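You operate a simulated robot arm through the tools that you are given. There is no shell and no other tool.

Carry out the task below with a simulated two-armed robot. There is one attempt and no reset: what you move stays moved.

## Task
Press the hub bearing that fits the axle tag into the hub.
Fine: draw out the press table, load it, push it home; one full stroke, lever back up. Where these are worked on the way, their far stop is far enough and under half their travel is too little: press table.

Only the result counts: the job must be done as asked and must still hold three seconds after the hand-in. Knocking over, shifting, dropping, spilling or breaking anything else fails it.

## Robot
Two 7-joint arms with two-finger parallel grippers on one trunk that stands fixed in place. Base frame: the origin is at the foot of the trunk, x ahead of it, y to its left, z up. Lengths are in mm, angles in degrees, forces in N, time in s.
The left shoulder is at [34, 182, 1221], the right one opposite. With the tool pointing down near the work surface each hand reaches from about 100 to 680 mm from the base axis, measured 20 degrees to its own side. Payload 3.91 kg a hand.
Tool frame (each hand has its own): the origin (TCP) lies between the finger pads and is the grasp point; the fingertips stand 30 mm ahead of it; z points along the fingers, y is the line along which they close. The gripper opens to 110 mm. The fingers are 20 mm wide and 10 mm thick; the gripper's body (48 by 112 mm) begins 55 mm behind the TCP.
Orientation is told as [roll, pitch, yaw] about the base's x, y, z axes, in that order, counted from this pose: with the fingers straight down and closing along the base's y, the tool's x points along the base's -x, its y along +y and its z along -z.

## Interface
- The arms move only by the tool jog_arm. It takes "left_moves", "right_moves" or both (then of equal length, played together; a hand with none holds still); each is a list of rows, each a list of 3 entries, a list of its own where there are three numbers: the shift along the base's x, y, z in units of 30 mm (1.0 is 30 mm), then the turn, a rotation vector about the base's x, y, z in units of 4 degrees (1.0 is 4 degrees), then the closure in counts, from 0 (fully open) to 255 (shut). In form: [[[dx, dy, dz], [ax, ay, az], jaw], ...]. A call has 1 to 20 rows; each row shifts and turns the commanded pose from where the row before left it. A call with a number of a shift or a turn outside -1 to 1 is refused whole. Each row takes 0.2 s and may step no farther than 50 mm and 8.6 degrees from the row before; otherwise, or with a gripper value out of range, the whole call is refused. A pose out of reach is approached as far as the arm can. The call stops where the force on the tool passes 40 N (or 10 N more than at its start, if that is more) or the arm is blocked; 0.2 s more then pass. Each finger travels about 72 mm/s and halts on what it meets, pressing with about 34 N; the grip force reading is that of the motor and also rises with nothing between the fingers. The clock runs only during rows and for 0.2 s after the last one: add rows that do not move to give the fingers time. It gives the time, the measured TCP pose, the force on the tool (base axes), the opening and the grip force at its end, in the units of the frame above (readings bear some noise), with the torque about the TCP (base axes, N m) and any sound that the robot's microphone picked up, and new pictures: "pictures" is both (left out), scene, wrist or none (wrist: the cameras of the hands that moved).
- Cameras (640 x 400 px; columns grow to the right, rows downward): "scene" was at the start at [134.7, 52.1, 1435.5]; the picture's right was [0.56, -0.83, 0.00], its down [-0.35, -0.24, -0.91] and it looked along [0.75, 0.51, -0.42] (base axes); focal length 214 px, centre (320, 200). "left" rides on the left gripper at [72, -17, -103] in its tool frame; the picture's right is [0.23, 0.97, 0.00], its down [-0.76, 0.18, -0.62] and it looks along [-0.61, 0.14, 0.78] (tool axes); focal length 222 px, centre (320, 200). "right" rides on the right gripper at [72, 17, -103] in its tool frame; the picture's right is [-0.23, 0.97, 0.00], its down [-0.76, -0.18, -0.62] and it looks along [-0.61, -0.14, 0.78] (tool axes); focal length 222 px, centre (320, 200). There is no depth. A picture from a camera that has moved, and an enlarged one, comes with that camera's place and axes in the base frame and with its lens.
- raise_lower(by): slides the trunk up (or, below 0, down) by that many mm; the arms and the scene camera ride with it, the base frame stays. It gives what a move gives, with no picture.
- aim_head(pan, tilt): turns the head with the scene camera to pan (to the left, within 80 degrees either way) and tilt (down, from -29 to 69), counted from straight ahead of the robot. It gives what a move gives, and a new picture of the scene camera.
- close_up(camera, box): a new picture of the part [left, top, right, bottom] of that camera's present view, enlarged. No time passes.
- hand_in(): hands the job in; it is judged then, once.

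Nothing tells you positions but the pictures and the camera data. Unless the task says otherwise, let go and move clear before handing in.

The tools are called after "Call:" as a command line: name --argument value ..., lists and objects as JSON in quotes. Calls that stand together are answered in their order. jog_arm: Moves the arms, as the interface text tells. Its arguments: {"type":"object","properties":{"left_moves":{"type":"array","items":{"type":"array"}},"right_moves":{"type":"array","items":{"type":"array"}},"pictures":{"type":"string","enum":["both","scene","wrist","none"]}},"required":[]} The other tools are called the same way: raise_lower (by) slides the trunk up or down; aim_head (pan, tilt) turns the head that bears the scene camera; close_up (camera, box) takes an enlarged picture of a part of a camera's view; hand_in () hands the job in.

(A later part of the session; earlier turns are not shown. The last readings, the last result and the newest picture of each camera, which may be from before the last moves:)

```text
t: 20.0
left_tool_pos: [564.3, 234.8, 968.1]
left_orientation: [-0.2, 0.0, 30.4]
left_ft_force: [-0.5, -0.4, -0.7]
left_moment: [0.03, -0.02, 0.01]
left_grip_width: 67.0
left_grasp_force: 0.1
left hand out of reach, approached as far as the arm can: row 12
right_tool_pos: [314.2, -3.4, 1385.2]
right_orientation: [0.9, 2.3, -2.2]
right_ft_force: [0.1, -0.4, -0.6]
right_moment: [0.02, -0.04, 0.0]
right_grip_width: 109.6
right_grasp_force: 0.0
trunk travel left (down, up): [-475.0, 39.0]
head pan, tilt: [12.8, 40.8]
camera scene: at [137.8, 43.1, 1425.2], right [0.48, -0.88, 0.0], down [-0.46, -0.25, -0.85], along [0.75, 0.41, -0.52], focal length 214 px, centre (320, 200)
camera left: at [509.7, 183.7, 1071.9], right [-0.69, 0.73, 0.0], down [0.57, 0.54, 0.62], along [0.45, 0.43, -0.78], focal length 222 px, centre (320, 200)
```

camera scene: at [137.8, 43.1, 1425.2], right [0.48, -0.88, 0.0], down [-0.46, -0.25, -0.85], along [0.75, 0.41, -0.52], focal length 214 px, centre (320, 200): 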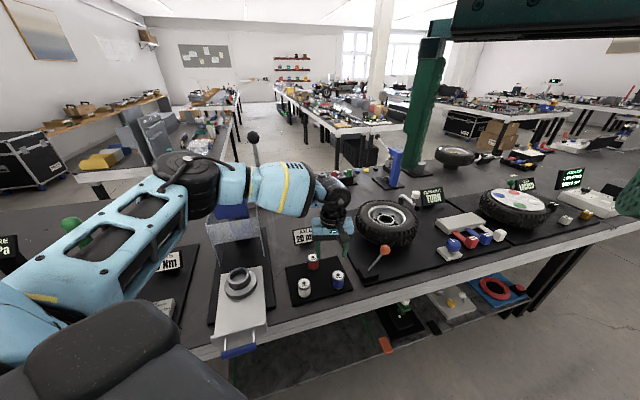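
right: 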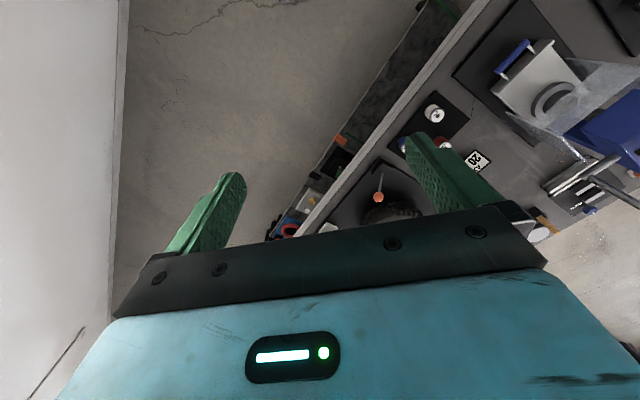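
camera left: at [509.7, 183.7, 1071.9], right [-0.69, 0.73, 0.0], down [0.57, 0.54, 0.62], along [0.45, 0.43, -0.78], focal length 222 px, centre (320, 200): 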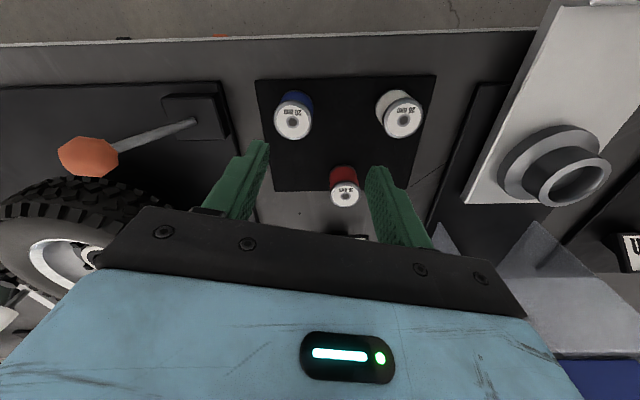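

At this height the arm is just short of the bearing and should reach further lower down. I'll measure the bearing and hub from this good viewpoint first.

Call:
close_up --camera "left" --box '[250, 70, 450, 220]'

Call:
close_up --camera "left" --box '[460, 80, 640, 230]'

Call:
close_up --camera "scene" --box '[195, 250, 285, 360]'

Call:
close_up --camera "scene" --box '[195, 120, 295, 250]'

```text
2.67 times, centred on (350, 145) of left
camera zoom: at [509.7, 183.7, 1071.9], right [-0.69, 0.73, 0.0], down [0.57, 0.54, 0.62], along [0.45, 0.43, -0.78], focal length 592 px, centre (240, 347)
```

zoom: 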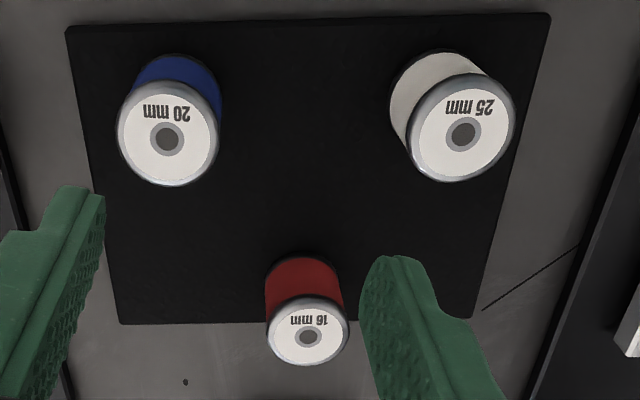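

```text
2.67 times, centred on (550, 155) of left
camera zoom: at [509.7, 183.7, 1071.9], right [-0.69, 0.73, 0.0], down [0.57, 0.54, 0.62], along [0.45, 0.43, -0.78], focal length 592 px, centre (-293, 320)
```

zoom: 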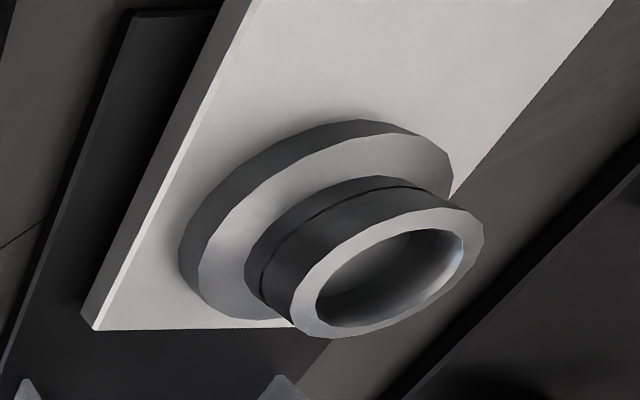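

```text
3.64 times, centred on (240, 305) of scene
camera zoom: at [137.8, 43.1, 1425.2], right [0.48, -0.88, 0.0], down [-0.46, -0.25, -0.85], along [0.75, 0.41, -0.52], focal length 780 px, centre (611, -182)
```

zoom: 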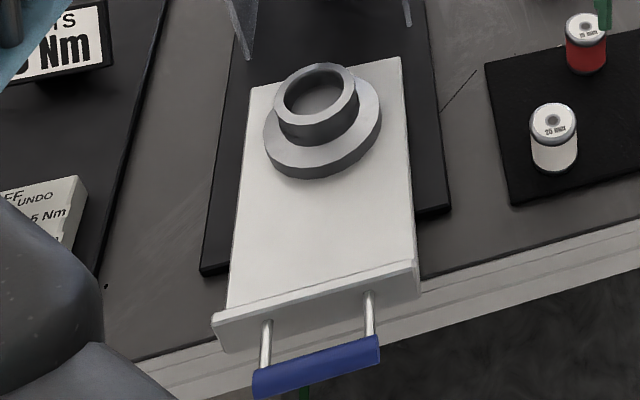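

```text
3.08 times, centred on (245, 185) of scene
camera zoom: at [137.8, 43.1, 1425.2], right [0.48, -0.88, 0.0], down [-0.46, -0.25, -0.85], along [0.75, 0.41, -0.52], focal length 660 px, centre (551, 246)
```

zoom: 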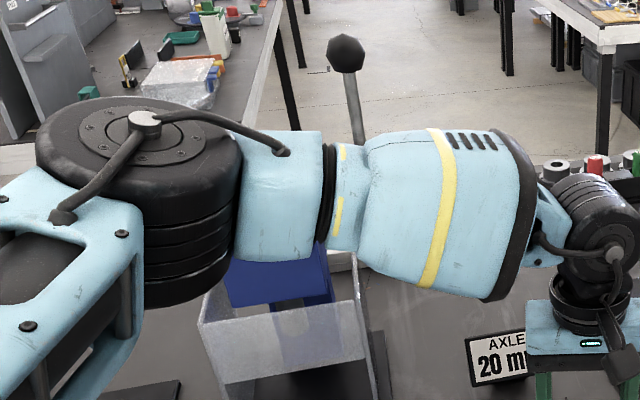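

The hub is an open tube, with its rim centre at about (413.5, 487, 868). I'll look closer at the bore to judge its size against the bearing's 41 mm.

Call:
close_up --camera "scene" --box '[220, 260, 255, 285]'

Call:
close_up --camera "left" --box '[530, 120, 620, 215]'

Call:
close_up --camera "left" --box '[265, 80, 325, 145]'

```text
16.00 times, centred on (238, 272) of scene
camera zoom: at [137.8, 43.1, 1425.2], right [0.48, -0.88, 0.0], down [-0.46, -0.25, -0.85], along [0.75, 0.41, -0.52], focal length 3432 px, centre (1640, -960)
```

zoom: 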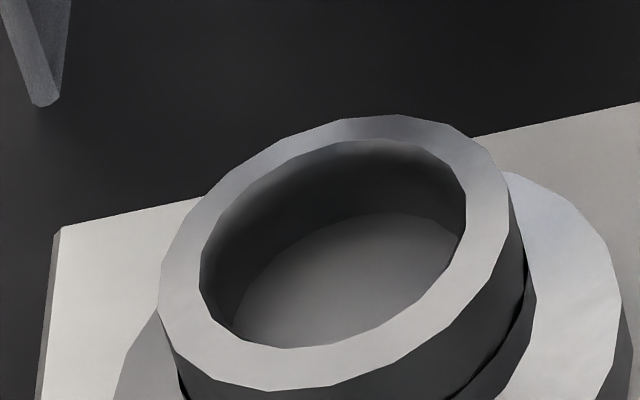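

```text
4.21 times, centred on (575, 168) of left
camera zoom: at [509.7, 183.7, 1071.9], right [-0.69, 0.73, 0.0], down [0.57, 0.54, 0.62], along [0.45, 0.43, -0.78], focal length 935 px, centre (-754, 337)
```

zoom: 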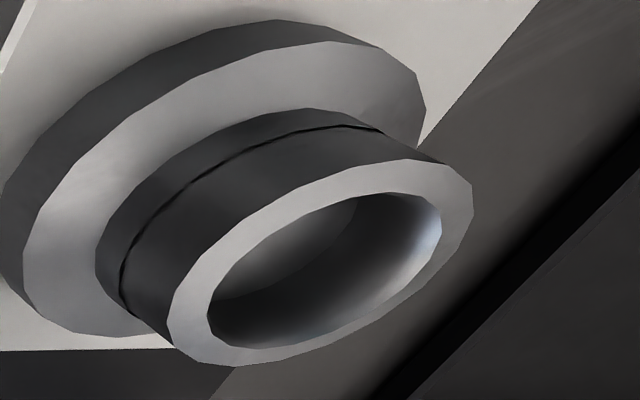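

```text
6.15 times, centred on (295, 112) of left
camera zoom: at [509.7, 183.7, 1071.9], right [-0.69, 0.73, 0.0], down [0.57, 0.54, 0.62], along [0.45, 0.43, -0.78], focal length 1367 px, centre (474, 738)
```

zoom: 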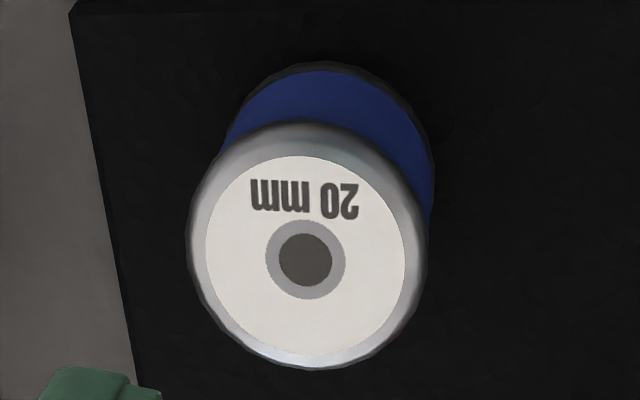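

The bore is about 51 mm wide and 26 mm deep, so I'll grip the bearing only near its top, leaving the fingers above the rim at placement. Now I'll lower and centre over the blue bearing.

Call:
jog_arm --left_moves '[[[0.0, 0.0, -0.9], [0, 0, 0], 100], [[0.25, -0.18, -0.7], [0, 0, 0], 100], [[0.25, -0.18, -0.7], [0, 0, 0], 100], [[0.24, -0.18, 0], [0, 0, 0], 100], [[0, 0, 0], [0, 0, 0], 100]]' --pictures "both"

Call:
close_up --camera "left" --box '[220, 80, 420, 240]'

Call:
close_up --camera "scene" --box '[280, 220, 370, 310]'

```text
t: 21.2
left_tool_pos: [550.3, 245.9, 920.0]
left_orientation: [-0.4, -0.1, 30.4]
left_ft_force: [1.0, 0.3, -0.1]
left_moment: [-0.02, -0.01, -0.02]
left_grip_width: 66.7
left_grasp_force: 0.0
left hand out of reach, approached as far as the arm can: row 1, 2, 3, 4
right_tool_pos: [314.6, -4.8, 1385.0]
right_orientation: [0.9, 2.2, -2.3]
right_ft_force: [0.9, -0.5, -0.3]
right_moment: [0.02, 0.02, -0.03]
right_grip_width: 109.7
right_grasp_force: 0.1
trunk travel left (down, up): [-475.0, 39.0]
head pan, tilt: [12.8, 40.8]
camera scene: at [137.5, 43.2, 1425.1], right [0.48, -0.88, 0.0], down [-0.46, -0.25, -0.85], along [0.75, 0.41, -0.52], focal length 214 px, centre (320, 200)
camera left: at [494.9, 195.0, 1023.8], right [-0.69, 0.73, -0.01], down [0.56, 0.54, 0.62], along [0.46, 0.43, -0.78], focal length 222 px, centre (320, 200)
```

scene: 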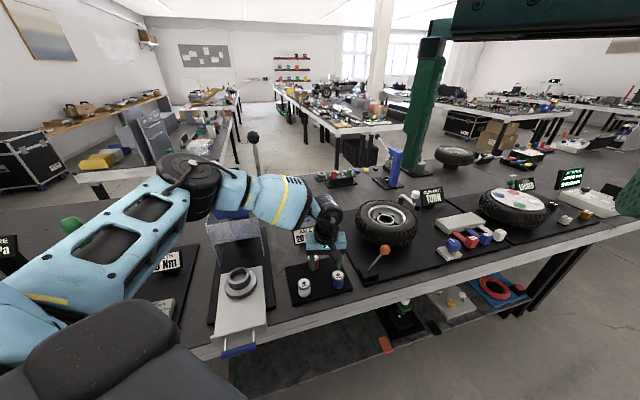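
left: 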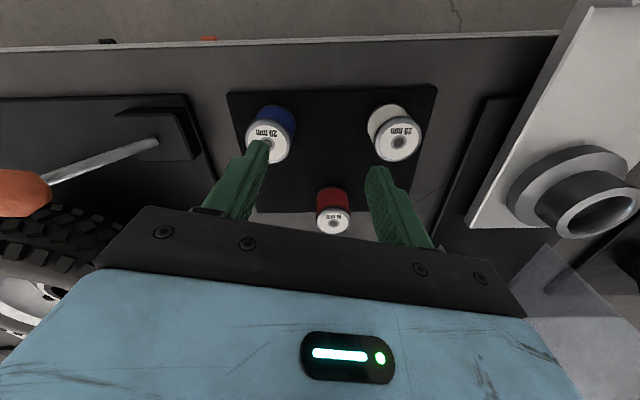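

```text
2.50 times, centred on (320, 160) of left
camera zoom: at [494.9, 195.0, 1023.8], right [-0.69, 0.73, -0.01], down [0.56, 0.54, 0.62], along [0.46, 0.43, -0.78], focal length 555 px, centre (320, 300)
```

zoom: 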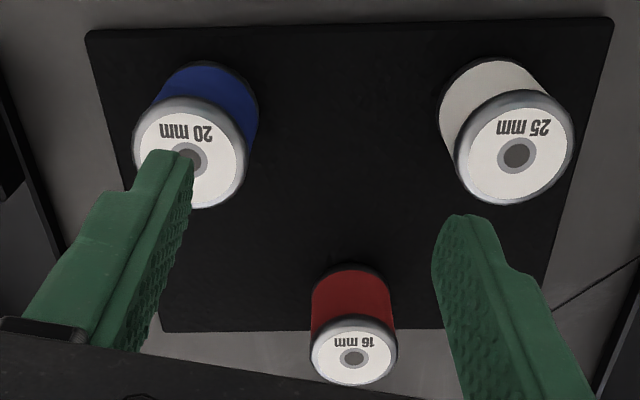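

```text
4.44 times, centred on (325, 265) of scene
camera zoom: at [137.5, 43.2, 1425.1], right [0.48, -0.88, 0.0], down [-0.46, -0.25, -0.85], along [0.75, 0.41, -0.52], focal length 953 px, centre (298, -89)
```

zoom: 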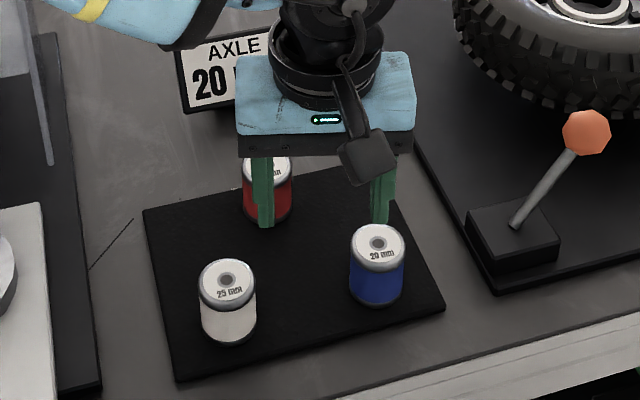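

The arm is stopped by a joint limit rather than by its length. I'll try a different yaw near 0° and the same approach above the bearing.

Call:
jog_arm --left_moves '[[[0, 0, 0.5], [0, 0, -0.9], 100], [[0, 0, 0], [0, 0, -0.9], 100], [[0, 0, 0], [0, 0, -0.9], 100], [[0, 0, 0], [0, 0, -0.9], 100], [[0.3, -0.23, 0], [0, 0, -0.9], 100], [[0.3, -0.23, 0], [0, 0, -0.9], 100], [[0.3, -0.23, 0], [0, 0, -0.9], 100], [[0.3, -0.23, 0], [0, 0, -0.9], 100], [[0, 0, 0], [0, 0, 0], 100]]' --pictures "both"

```text
t: 23.2
left_tool_pos: [558.5, 238.5, 949.1]
left_orientation: [-0.3, -0.1, 1.6]
left_ft_force: [0.6, 0.7, 0.7]
left_moment: [0.02, -0.03, -0.01]
left_grip_width: 67.1
left_grasp_force: 0.0
left hand out of reach, approached as far as the arm can: row 5, 6, 7, 8
right_tool_pos: [315.1, -4.1, 1385.5]
right_orientation: [0.9, 2.2, -2.2]
right_ft_force: [0.0, 0.2, -0.2]
right_moment: [0.0, 0.01, 0.02]
right_grip_width: 110.2
right_grasp_force: 0.0
trunk travel left (down, up): [-475.0, 39.0]
head pan, tilt: [12.8, 40.8]
camera scene: at [137.5, 43.0, 1425.0], right [0.48, -0.88, 0.0], down [-0.46, -0.25, -0.85], along [0.75, 0.41, -0.52], focal length 214 px, centre (320, 200)
camera left: at [485.8, 220.0, 1051.9], right [-0.25, 0.97, 0.0], down [0.76, 0.2, 0.62], along [0.6, 0.15, -0.78], focal length 222 px, centre (320, 200)
```

scene: 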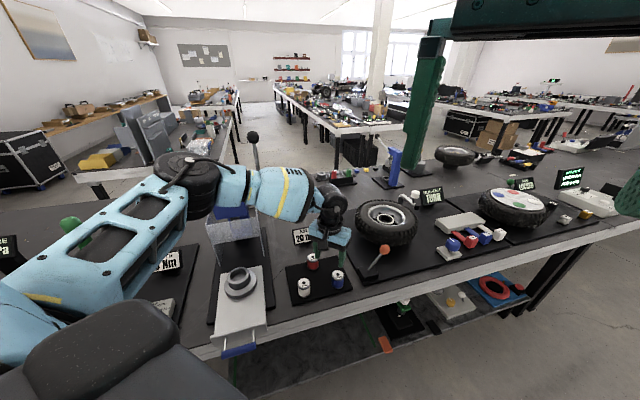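
left: 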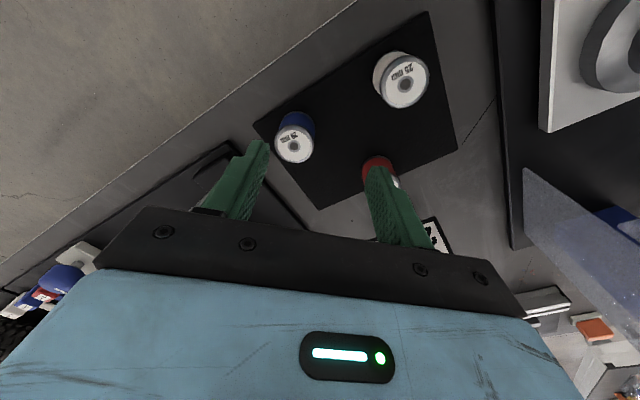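

The reach limit doesn't depend on yaw, so it looks like a matter of hand height relative to the shoulder. I'll test the reach with the hand higher, which tells me how far to lower the trunk.

Call:
jog_arm --left_moves '[[[0, 0, 1], [0, 0, 0.5], 100], [[0, 0, 1], [0, 0, 0.5], 100], [[0, 0, 1], [0, 0, 0.5], 100], [[0.3, -0.2, 1], [0, 0, 0.5], 100], [[0.4, -0.3, 0], [0, 0, 0.5], 100], [[0.3, -0.2, 0], [0, 0, 0.5], 100], [[0.3, 0, 0], [0, 0, 0.5], 100], [[0, 0, 0], [0, 0, 0], 100]]' --pictures "scene"

```text
t: 25.0
left_tool_pos: [579.1, 232.2, 1067.3]
left_orientation: [-0.3, -0.1, 15.7]
left_ft_force: [0.4, -0.9, -0.5]
left_moment: [0.01, 0.0, 0.02]
left_grip_width: 67.1
left_grasp_force: 0.0
left hand out of reach, approached as far as the arm can: row 5, 6, 7
right_tool_pos: [314.2, -4.4, 1384.0]
right_orientation: [0.9, 2.2, -2.3]
right_ft_force: [0.0, 1.1, -0.3]
right_moment: [0.03, -0.01, 0.02]
right_grip_width: 109.9
right_grasp_force: 0.1
trunk travel left (down, up): [-475.0, 39.0]
head pan, tilt: [12.8, 40.8]
camera scene: at [137.3, 42.9, 1425.0], right [0.48, -0.88, 0.0], down [-0.46, -0.25, -0.85], along [0.75, 0.4, -0.52], focal length 214 px, centre (320, 200)
```

scene: 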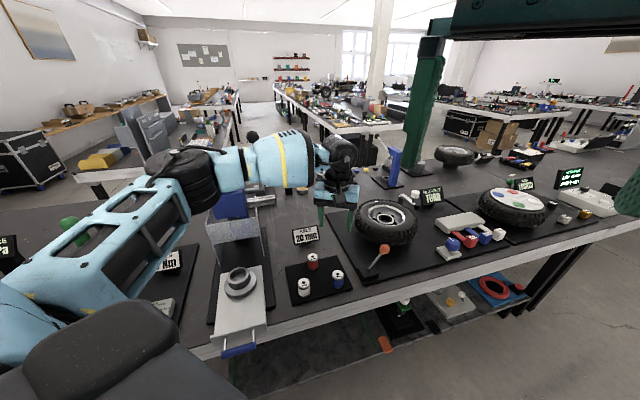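

The data fit a limit of about 547 mm from shoulder to wrist, even though the elbow is still clearly bent. I'll test tilting the fingers outward to see whether a wrist limit is what holds the arm back.

Call:
jog_arm --left_moves '[[[0, 0, 0], [0.25, -0.9, 0], 100], [[0, 0, 0], [0.25, -0.9, 0], 100], [[0, 0, 0], [0.25, -0.9, 0], 100], [[0, 0, 0], [0.25, -0.9, 0], 100], [[0.5, 0, 0], [0.25, -0.9, 0], 100], [[0.5, 0, 0], [0, 0, 0], 100], [[0.5, 0, 0], [0, 0, 0], 100], [[0.5, 0, 0], [0, 0, 0], 100], [[0.5, 0, 0], [0, 0, 0], 100], [[0.5, 0, 0], [0, 0, 0], 100], [[0.5, 0, 0], [0, 0, 0], 100], [[0, 0, 0], [0, 0, 0], 100]]' --pictures "scene"

```text
t: 27.6
left_tool_pos: [644.4, 259.0, 1069.4]
left_orientation: [-0.4, -18.9, 15.6]
left_ft_force: [-0.6, -0.2, -0.8]
left_moment: [0.05, -0.02, 0.01]
left_grip_width: 66.9
left_grasp_force: 0.1
left hand out of reach, approached as far as the arm can: row 8, 9, 10, 11
right_tool_pos: [315.0, -4.7, 1384.8]
right_orientation: [1.0, 2.2, -2.3]
right_ft_force: [-0.4, 0.3, 0.3]
right_moment: [-0.02, 0.02, 0.01]
right_grip_width: 110.0
right_grasp_force: 0.2
trunk travel left (down, up): [-475.0, 39.0]
head pan, tilt: [12.8, 40.8]
camera scene: at [137.6, 42.8, 1424.9], right [0.47, -0.88, 0.0], down [-0.46, -0.25, -0.85], along [0.75, 0.4, -0.52], focal length 214 px, centre (320, 200)
```

scene: 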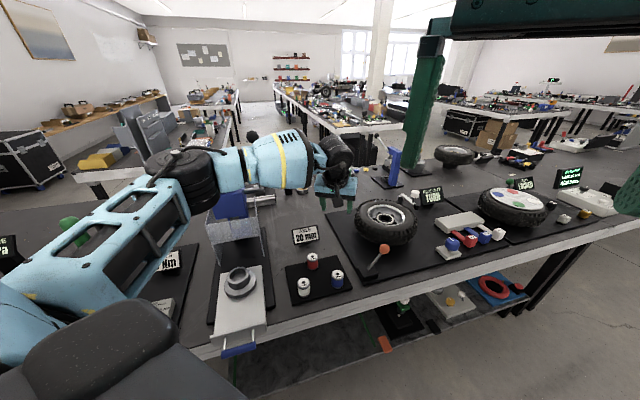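

Tilting outward adds plenty of reach, and a tilt about the closing axis still grips a cylinder squarely. I'll keep about 19° of tilt and move to a point above the blue bearing.

Call:
jog_arm --left_moves '[[[-0.43, -0.283, -0.5], [0, 0, 0], 100], [[-0.43, -0.283, -0.8], [0, 0, 0], 100], [[-0.43, -0.283, -0.9], [0, 0, 0], 100], [[-0.43, -0.283, -0.9], [0, 0, 0], 100], [[-0.43, -0.283, -0.9], [0, 0, 0], 100], [[0, 0, 0], [0, 0, 0], 100]]' --pictures "both"

Call:
close_up --camera "left" --box '[220, 80, 420, 240]'

Call:
close_up --camera "scene" --box '[280, 220, 370, 310]'

```text
t: 29.0
left_tool_pos: [578.3, 217.0, 950.2]
left_orientation: [-0.3, -18.7, 15.5]
left_ft_force: [0.0, -0.9, 0.7]
left_moment: [-0.02, 0.0, -0.01]
left_grip_width: 67.0
left_grasp_force: 0.1
right_tool_pos: [315.1, -4.0, 1384.2]
right_orientation: [0.9, 2.2, -2.3]
right_ft_force: [-0.8, -0.1, -0.1]
right_moment: [-0.03, 0.03, 0.01]
right_grip_width: 110.2
right_grasp_force: 0.1
trunk travel left (down, up): [-475.0, 39.0]
head pan, tilt: [12.8, 40.8]
camera scene: at [137.3, 42.7, 1425.0], right [0.47, -0.88, 0.0], down [-0.46, -0.25, -0.85], along [0.75, 0.4, -0.52], focal length 214 px, centre (320, 200)
camera left: at [484.4, 173.8, 1024.7], right [-0.47, 0.88, -0.08], down [0.45, 0.31, 0.83], along [0.76, 0.35, -0.55], focal length 222 px, centre (320, 200)
```

scene: 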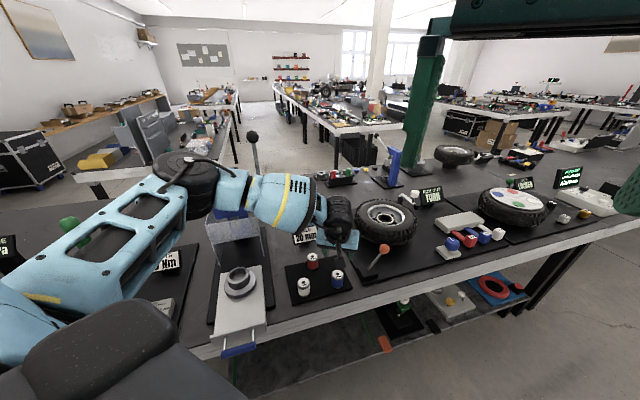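
left: 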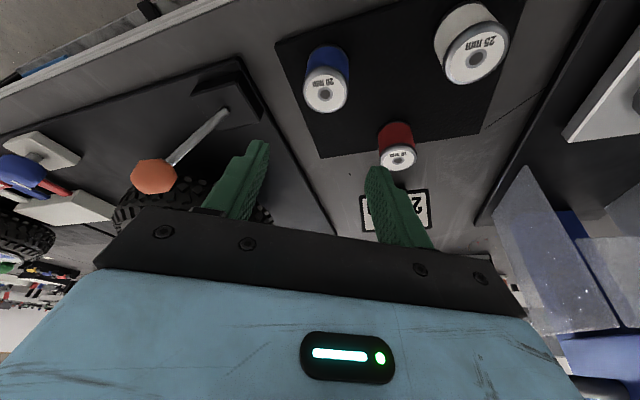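

```text
2.50 times, centred on (320, 160) of left
camera zoom: at [484.4, 173.8, 1024.7], right [-0.47, 0.88, -0.08], down [0.45, 0.31, 0.83], along [0.76, 0.35, -0.55], focal length 555 px, centre (320, 300)
```

zoom: 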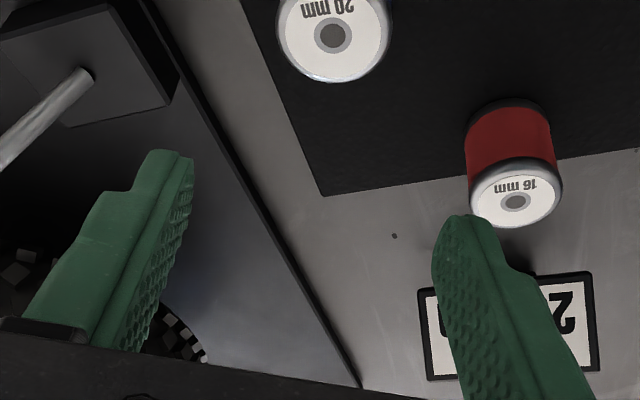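

```text
4.44 times, centred on (325, 265) of scene
camera zoom: at [137.3, 42.7, 1425.0], right [0.47, -0.88, 0.0], down [-0.46, -0.25, -0.85], along [0.75, 0.4, -0.52], focal length 953 px, centre (298, -89)
```

zoom: 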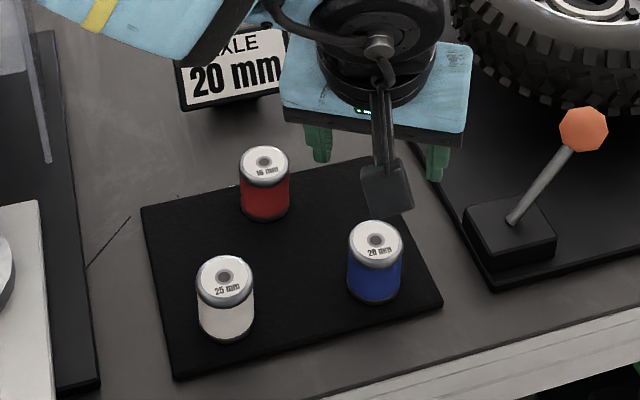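

The bearing reads at about (588, 218), and my fingers straddle it in line. I'll lower straight down so the tips come about 18 mm below its top.

Call:
jog_arm --left_moves '[[[0.1, 0, -0.8], [0, 0, 0], 100], [[0, 0, -0.8], [0, 0, 0], 100], [[0, 0, -0.8], [0, 0, 0], 100], [[0, 0, -0.5], [0, 0, 0], 100], [[0, 0, 0], [0, 0, 0], 100]]' --pictures "both"

Call:
close_up --camera "left" --box '[220, 80, 420, 240]'

Call:
close_up --camera "scene" --box '[290, 230, 360, 300]'

```text
t: 30.2
left_tool_pos: [556.8, 244.8, 883.7]
left_orientation: [-0.4, -18.7, 15.7]
left_ft_force: [1.2, 0.0, -0.2]
left_moment: [0.0, 0.0, 0.01]
left_grip_width: 67.3
left_grasp_force: 0.1
left hand out of reach, approached as far as the arm can: row 1, 2, 3, 4
right_tool_pos: [314.6, -5.3, 1384.7]
right_orientation: [1.0, 2.2, -2.2]
right_ft_force: [0.6, 0.1, 1.3]
right_moment: [0.02, 0.01, 0.01]
right_grip_width: 109.9
right_grasp_force: 0.0
trunk travel left (down, up): [-475.0, 39.0]
head pan, tilt: [12.8, 40.8]
camera scene: at [137.5, 42.7, 1424.9], right [0.47, -0.88, 0.0], down [-0.46, -0.25, -0.85], along [0.75, 0.4, -0.53], focal length 214 px, centre (320, 200)
camera left: at [462.4, 201.1, 959.2], right [-0.47, 0.88, -0.08], down [0.45, 0.32, 0.83], along [0.76, 0.35, -0.55], focal length 222 px, centre (320, 200)
```

scene: 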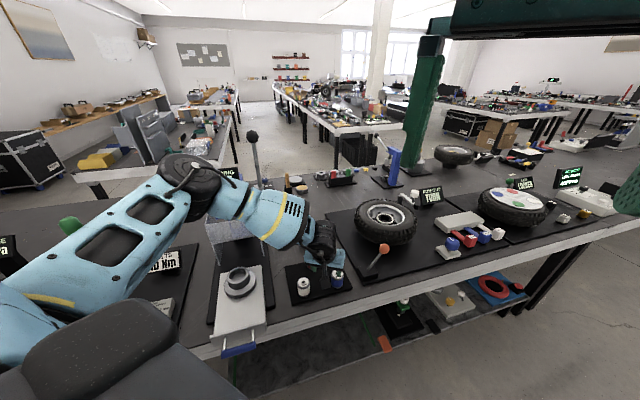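
left: 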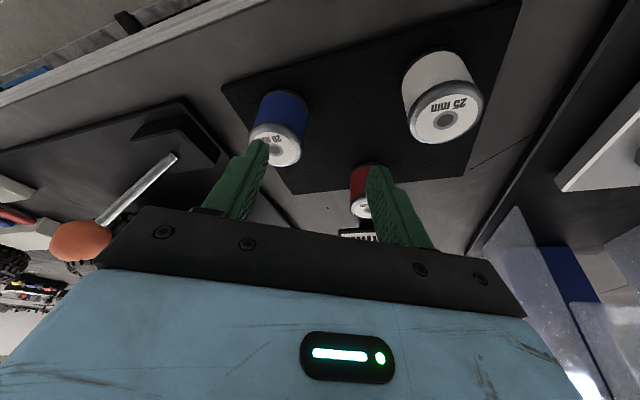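

```text
2.50 times, centred on (320, 160) of left
camera zoom: at [462.4, 201.1, 959.2], right [-0.47, 0.88, -0.08], down [0.45, 0.32, 0.83], along [0.76, 0.35, -0.55], focal length 555 px, centre (320, 300)
```

zoom: 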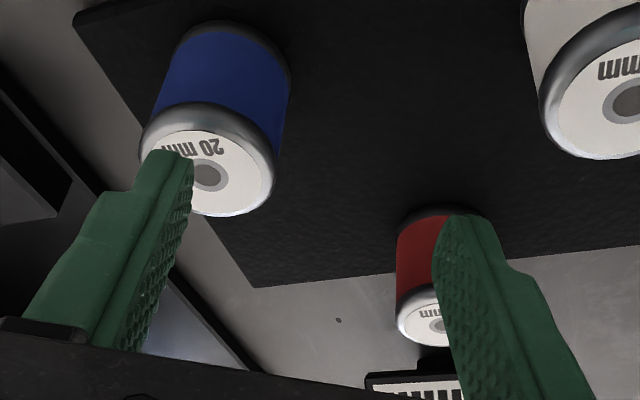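

```text
5.71 times, centred on (325, 265) of scene
camera zoom: at [137.5, 42.7, 1424.9], right [0.47, -0.88, 0.0], down [-0.46, -0.25, -0.85], along [0.75, 0.4, -0.53], focal length 1226 px, centre (291, -171)
```

zoom: 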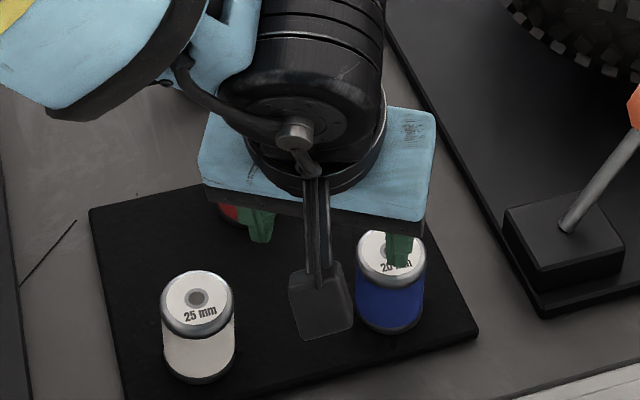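

Lower down, the arm gets pushed sideways, but the same pose at z≈950 was reachable. I'll return there and bring the hand down with the trunk slide instead.

Call:
jog_arm --left_moves '[[[0, 0, 0.9], [0, 0, 0], 100], [[0, 0, 0.9], [0, 0, 0], 100], [[0.2, -0.2, 0.5], [0, 0, 0], 100], [[0.3, -0.35, 0.2], [0, 0, 0], 100], [[0.33, -0.39, 0], [0, 0, 0], 100], [[0, 0, 0], [0, 0, 0], 100]]' --pictures "none"

```text
t: 31.6
left_tool_pos: [581.7, 216.1, 960.2]
left_orientation: [-0.1, -18.8, 15.6]
left_ft_force: [0.0, 0.0, -0.1]
left_moment: [0.04, -0.02, -0.02]
left_grip_width: 66.8
left_grasp_force: 0.1
right_tool_pos: [314.6, -4.6, 1384.0]
right_orientation: [0.9, 2.2, -2.2]
right_ft_force: [1.0, 0.6, -0.6]
right_moment: [0.0, -0.01, -0.04]
right_grip_width: 110.0
right_grasp_force: 0.0
trunk travel left (down, up): [-475.0, 39.0]
head pan, tilt: [12.8, 40.8]
```

I'm back above the bearing at (581.7, 216, 960) with no reach warning. I'll lower the trunk in stages.

Call:
raise_lower --by -60

```text
t: 32.5
left_tool_pos: [580.8, 215.7, 894.2]
left_orientation: [0.0, -17.9, 15.7]
left_ft_force: [0.1, -0.2, -0.6]
left_moment: [-0.01, 0.01, -0.02]
left_grip_width: 66.8
left_grasp_force: 0.0
right_tool_pos: [341.9, -18.2, 1328.1]
right_orientation: [3.2, 5.4, -6.2]
right_ft_force: [-0.6, -0.3, -0.1]
right_moment: [-0.01, -0.08, -0.01]
right_grip_width: 110.2
right_grasp_force: 0.0
trunk travel left (down, up): [-416.0, 98.0]
head pan, tilt: [12.8, 40.8]
stopped: the force on the tool passed its limit at 46 N (the readings are from after the stop); the commanded pose is now the measured one
```

The trunk stopped on a force spike, and the right hand has shifted in a way I don't understand. I'll look at all the cameras before doing anything more.

Call:
jog_arm --left_moves '[[[0, 0, 0], [0, 0, 0], 100]]' --right_moves '[[[0, 0, 0], [0, 0, 0], 0]]' --pictures "both"

Call:
close_up --camera "left" --box '[220, 80, 420, 240]'

```text
t: 32.9
left_tool_pos: [579.7, 216.4, 894.7]
left_orientation: [-0.1, -18.1, 15.6]
left_ft_force: [0.1, -0.4, 0.0]
left_moment: [0.02, 0.02, -0.01]
left_grip_width: 67.2
left_grasp_force: 0.1
right_tool_pos: [339.9, -17.5, 1327.4]
right_orientation: [3.1, 5.1, -6.2]
right_ft_force: [6.4, -3.2, -2.8]
right_moment: [0.29, 0.65, 0.14]
right_grip_width: 110.0
right_grasp_force: 0.1
trunk travel left (down, up): [-416.0, 98.0]
head pan, tilt: [12.8, 40.8]
camera scene: at [191.8, 19.8, 1354.7], right [0.22, -0.98, 0.0], down [-0.49, -0.11, -0.86], along [0.84, 0.19, -0.51], focal length 214 px, centre (320, 200)
camera right: at [278.0, 0.9, 1438.6], right [0.33, 0.94, 0.03], down [0.79, -0.3, 0.54], along [0.52, -0.16, -0.84], focal length 222 px, centre (320, 200)
camera left: at [487.2, 172.9, 970.6], right [-0.47, 0.88, -0.07], down [0.46, 0.31, 0.83], along [0.75, 0.36, -0.55], focal length 222 px, centre (320, 200)
```

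scene: 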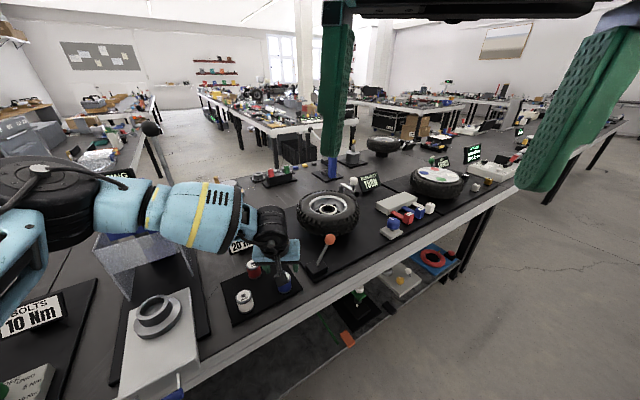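
right: 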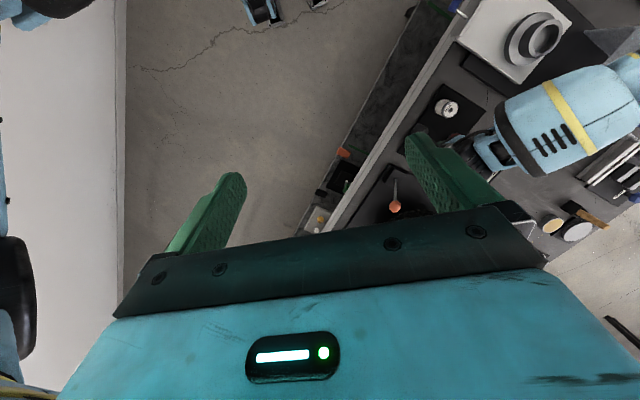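
left: 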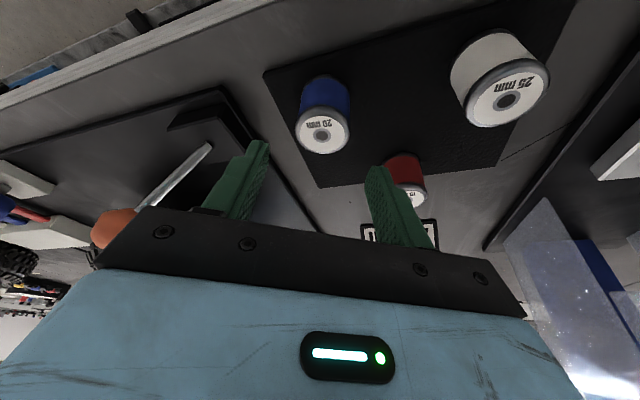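

```text
2.50 times, centred on (320, 160) of left
camera zoom: at [487.2, 172.9, 970.6], right [-0.47, 0.88, -0.07], down [0.46, 0.31, 0.83], along [0.75, 0.36, -0.55], focal length 555 px, centre (320, 300)
```

zoom: 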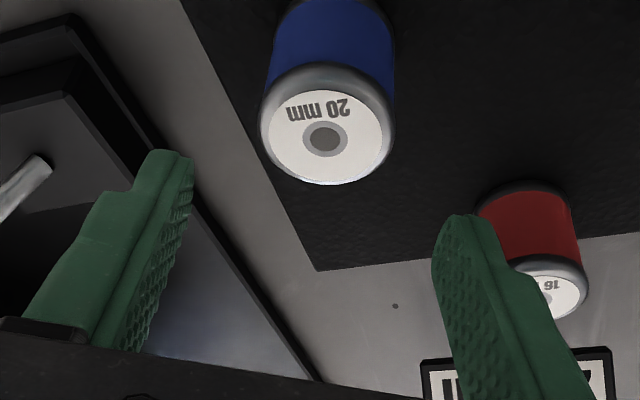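

The scene camera data show the head was deflected: the right gripper has been touching it, and the right hand still reads a contact force. I'll move the right hand away to the right, which also clears the view.

Call:
jog_arm --right_moves '[[[0.2, -0.5, 0], [0, 0, 0], 0], [[0.2, -0.8, 0], [0, 0, 0], 0], [[0.1, -1, 0], [0, 0, 0], 0], [[0, -1, 0], [0, 0, 0], 0], [[0, -1, 0], [0, 0, 0], 0], [[0, -1, 0], [0, 0, 0], 0], [[0, -1, -0.2], [0, 0, 0], 0], [[-0.2, -1, -0.2], [0, 0, 0], 0], [[-0.2, -1, -0.2], [0, 0, 0], 0], [[-0.2, -1, -0.2], [0, 0, 0], 0], [[0, 0, 0], [0, 0, 0], 0]]' --pictures "both"

```text
t: 33.5
left_tool_pos: [581.5, 214.0, 895.4]
left_orientation: [0.0, -18.1, 15.5]
left_ft_force: [-0.1, -0.6, 0.1]
left_moment: [-0.03, 0.03, 0.01]
left_grip_width: 67.0
left_grasp_force: 0.1
right_tool_pos: [355.9, -58.4, 1322.8]
right_orientation: [2.6, 4.9, -7.4]
right_ft_force: [28.8, 21.3, -20.6]
right_moment: [-2.99, 1.67, -2.42]
right_grip_width: 110.1
right_grasp_force: 0.1
trunk travel left (down, up): [-416.0, 98.0]
head pan, tilt: [12.8, 40.8]
stopped in row 3 (right hand): the force on the tool passed its limit at 53 N (the readings are from after the stop); the commanded pose is now the measured one
camera scene: at [190.3, 13.5, 1346.3], right [0.15, -0.99, 0.0], down [-0.58, -0.09, -0.81], along [0.8, 0.12, -0.59], focal length 214 px, centre (320, 200)
camera right: at [294.2, -37.8, 1433.4], right [0.35, 0.94, 0.02], down [0.78, -0.31, 0.55], along [0.52, -0.18, -0.84], focal length 222 px, centre (320, 200)
```

scene: 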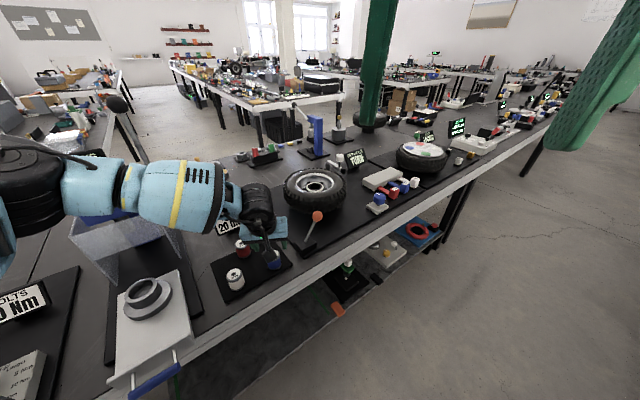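
right: 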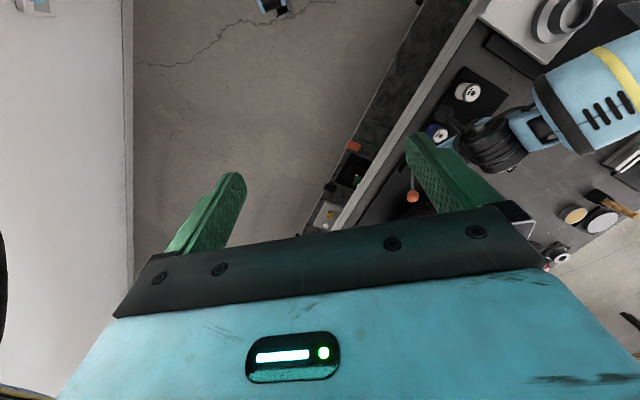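

The contact sits behind, above and to the right of the right gripper's camera bracket, which is hooked on the head. I'll back the right hand off forward and down, along the contact force, and only then move right.

Call:
jog_arm --right_moves '[[[0.5, 0.25, -0.4], [0, 0, 0], 0], [[0.6, 0.2, -0.6], [0, 0, 0], 0], [[0.6, 0.0, -0.8], [0, 0, 0], 0], [[0.4, 0, -1], [0, 0, 0], 0], [[0.2, 0, -1], [0, 0, 0], 0], [[0, 0, 0], [0, 0, 0], 0]]' --pictures "both"

```text
t: 35.0
left_tool_pos: [580.2, 216.5, 895.1]
left_orientation: [-0.1, -18.1, 15.6]
left_ft_force: [0.4, 0.4, 0.3]
left_moment: [0.01, -0.02, 0.02]
left_grip_width: 66.8
left_grasp_force: 0.0
right_tool_pos: [420.5, -44.8, 1212.6]
right_orientation: [2.9, 4.7, -6.6]
right_ft_force: [0.3, -0.4, 0.3]
right_moment: [0.01, -0.02, 0.01]
right_grip_width: 109.8
right_grasp_force: 0.0
trunk travel left (down, up): [-416.0, 98.0]
head pan, tilt: [12.8, 40.8]
camera scene: at [185.5, 19.3, 1338.9], right [0.22, -0.97, 0.0], down [-0.64, -0.15, -0.76], along [0.74, 0.17, -0.65], focal length 214 px, centre (320, 200)
camera right: at [358.8, -25.5, 1322.5], right [0.34, 0.94, 0.03], down [0.78, -0.3, 0.55], along [0.52, -0.16, -0.84], focal length 222 px, centre (320, 200)
```

scene: 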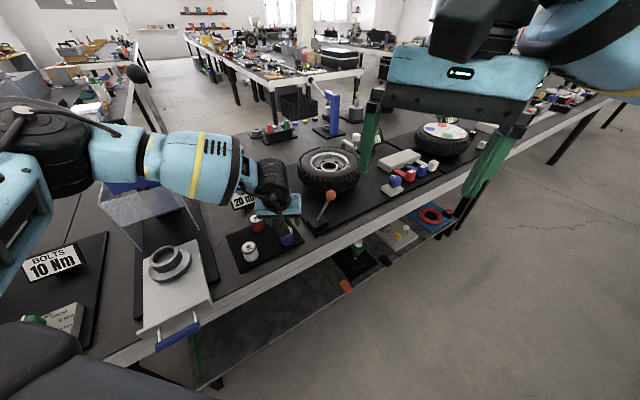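
right: 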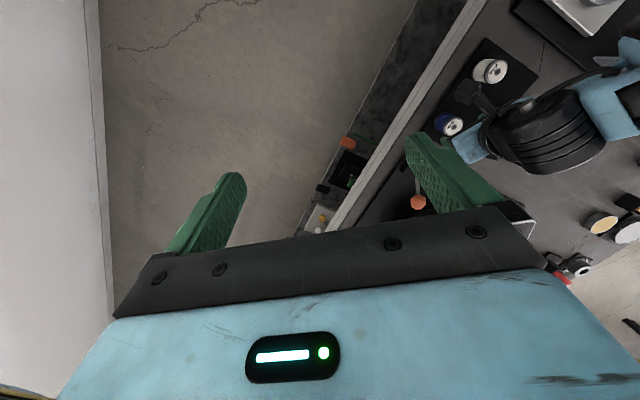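

The head is free again, with pan and tilt matching the commands. Now I'll park the right hand well out to the right.

Call:
jog_arm --right_moves '[[[0, -1, 0], [0, 0, 0], 0], [[0, -1, 0], [0, 0, 0], 0], [[0, -1, 0], [0, 0, 0], 0], [[0, -1, 0], [0, 0, 0], 0], [[-0.3, -1, 0], [0, 0, 0], 0], [[-0.3, -1, 0], [0, 0, 0], 0], [[-0.3, -1, 0], [0, 0, 0], 0], [[-0.3, -1, 0], [0, 0, 0], 0], [[-0.3, -1, 0], [0, 0, 0], 0], [[0, 0, 0], [0, 0, 0], 0]]' --pictures "scene"

Call:
close_up --camera "left" --box '[220, 80, 420, 240]'

```text
t: 37.1
left_tool_pos: [581.0, 214.8, 894.8]
left_orientation: [-0.1, -18.1, 15.6]
left_ft_force: [0.3, 0.9, -0.5]
left_moment: [0.02, 0.03, 0.0]
left_grip_width: 66.8
left_grasp_force: 0.0
right_tool_pos: [376.0, -314.8, 1210.8]
right_orientation: [2.8, 4.8, -6.6]
right_ft_force: [0.2, 0.2, 0.1]
right_moment: [-0.03, 0.0, 0.0]
right_grip_width: 109.8
right_grasp_force: 0.0
trunk travel left (down, up): [-416.0, 98.0]
head pan, tilt: [12.8, 40.8]
camera scene: at [186.4, 19.5, 1338.7], right [0.22, -0.97, 0.0], down [-0.64, -0.15, -0.76], along [0.74, 0.17, -0.65], focal length 214 px, centre (320, 200)
```

scene: 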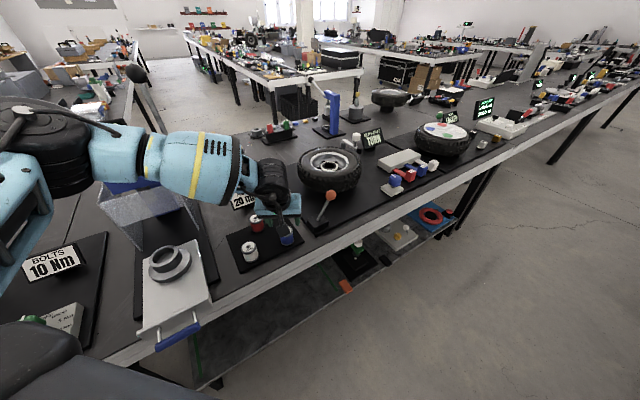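

```text
2.50 times, centred on (320, 160) of left
camera zoom: at [487.4, 173.1, 970.5], right [-0.47, 0.88, -0.07], down [0.46, 0.31, 0.83], along [0.75, 0.36, -0.56], focal length 555 px, centre (320, 300)
```

zoom: 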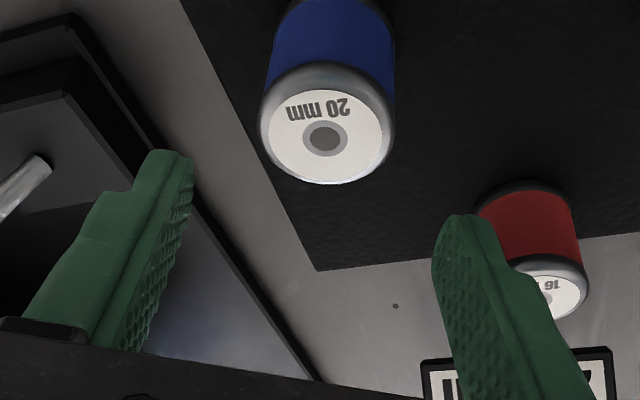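

The bearing is confirmed at about (587, 218), and the hand sits right above it. I'll lower the trunk another 45 mm to bring the fingers around its top.

Call:
raise_lower --by -45

Call:
close_up --camera "left" --box '[220, 80, 420, 240]'

Call:
close_up --camera "scene" --box '[210, 180, 320, 290]'

```text
t: 38.0
left_tool_pos: [581.1, 215.1, 850.7]
left_orientation: [-0.2, -18.2, 15.5]
left_ft_force: [0.3, 0.0, 0.9]
left_moment: [0.0, 0.02, 0.0]
left_grip_width: 67.0
left_grasp_force: 0.1
right_tool_pos: [376.8, -314.7, 1166.9]
right_orientation: [2.8, 4.8, -6.6]
right_ft_force: [0.1, 0.1, -0.4]
right_moment: [0.0, 0.02, 0.01]
right_grip_width: 109.8
right_grasp_force: 0.0
trunk travel left (down, up): [-371.0, 143.0]
head pan, tilt: [12.8, 40.8]
```

```text
2.50 times, centred on (320, 160) of left
camera zoom: at [487.0, 172.9, 926.0], right [-0.47, 0.88, -0.07], down [0.46, 0.31, 0.83], along [0.75, 0.36, -0.55], focal length 555 px, centre (320, 300)
```

zoom: 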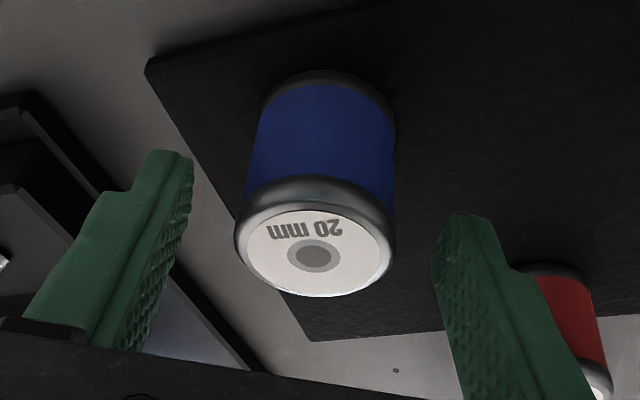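

```text
3.64 times, centred on (265, 235) of scene
camera zoom: at [204.9, 19.2, 1287.8], right [0.22, -0.97, 0.0], down [-0.64, -0.15, -0.76], along [0.74, 0.17, -0.65], focal length 780 px, centre (520, 73)
```

zoom: 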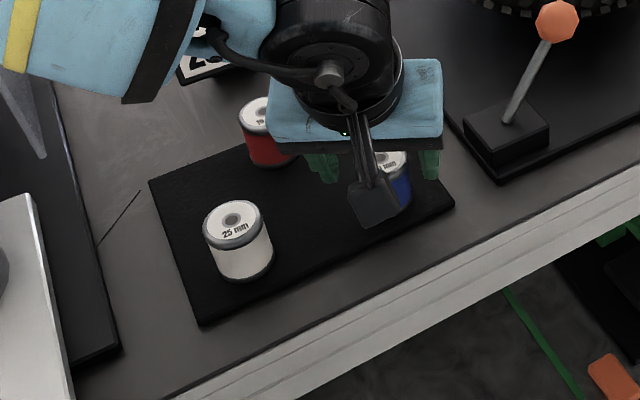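

The fingers straddle the bearing symmetrically, with tips about 17 mm below its top. I'll close the grip now.

Call:
jog_arm --left_moves '[[[0, 0, 0], [0, 0, 0], 160], [[0, 0, 0], [0, 0, 0], 200], [[0, 0, 0], [0, 0, 0], 255], [[0, 0, 0], [0, 0, 0], 255], [[0, 0, 0], [0, 0, 0], 255]]' --pictures "both"

Call:
close_up --camera "left" --box '[220, 80, 420, 240]'

```text
t: 39.2
left_tool_pos: [579.4, 215.5, 849.6]
left_orientation: [-0.1, -18.2, 15.6]
left_ft_force: [-0.1, 0.6, 3.0]
left_moment: [0.2, 0.01, -0.04]
left_grip_width: 40.6
left_grasp_force: 33.7
right_tool_pos: [377.0, -316.0, 1168.5]
right_orientation: [2.8, 4.8, -6.6]
right_ft_force: [0.1, -0.4, -0.9]
right_moment: [-0.02, -0.02, 0.01]
right_grip_width: 109.8
right_grasp_force: 0.1
trunk travel left (down, up): [-371.0, 143.0]
head pan, tilt: [12.8, 40.8]
camera scene: at [204.8, 19.0, 1287.9], right [0.22, -0.97, 0.0], down [-0.64, -0.15, -0.76], along [0.74, 0.17, -0.65], focal length 214 px, centre (320, 200)
camera left: at [487.0, 172.8, 926.0], right [-0.47, 0.88, -0.07], down [0.46, 0.31, 0.83], along [0.75, 0.36, -0.55], focal length 222 px, centre (320, 200)
```

scene: 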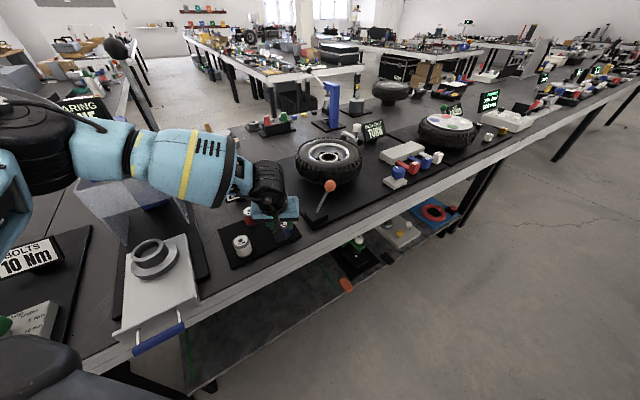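
left: 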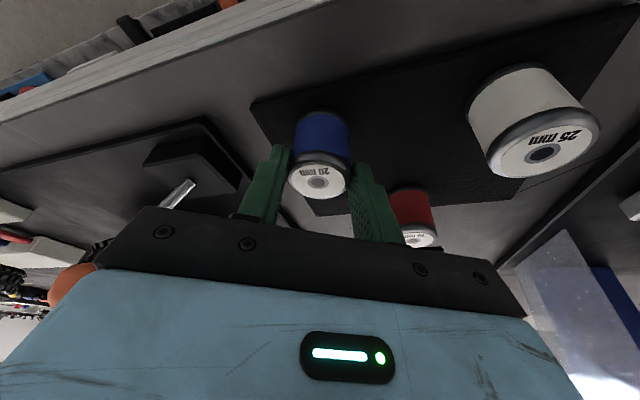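

```text
2.50 times, centred on (320, 160) of left
camera zoom: at [487.0, 172.8, 926.0], right [-0.47, 0.88, -0.07], down [0.46, 0.31, 0.83], along [0.75, 0.36, -0.55], focal length 555 px, centre (320, 300)
```

zoom: 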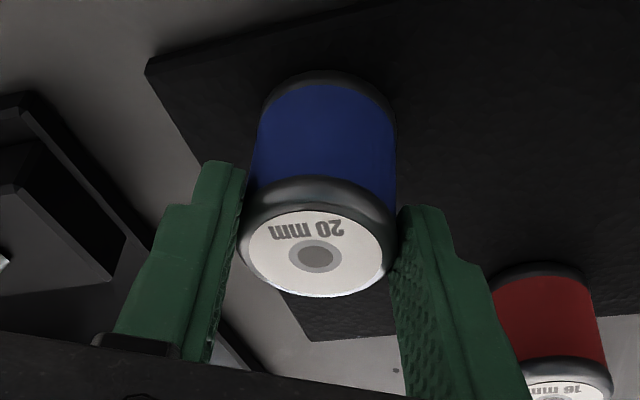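

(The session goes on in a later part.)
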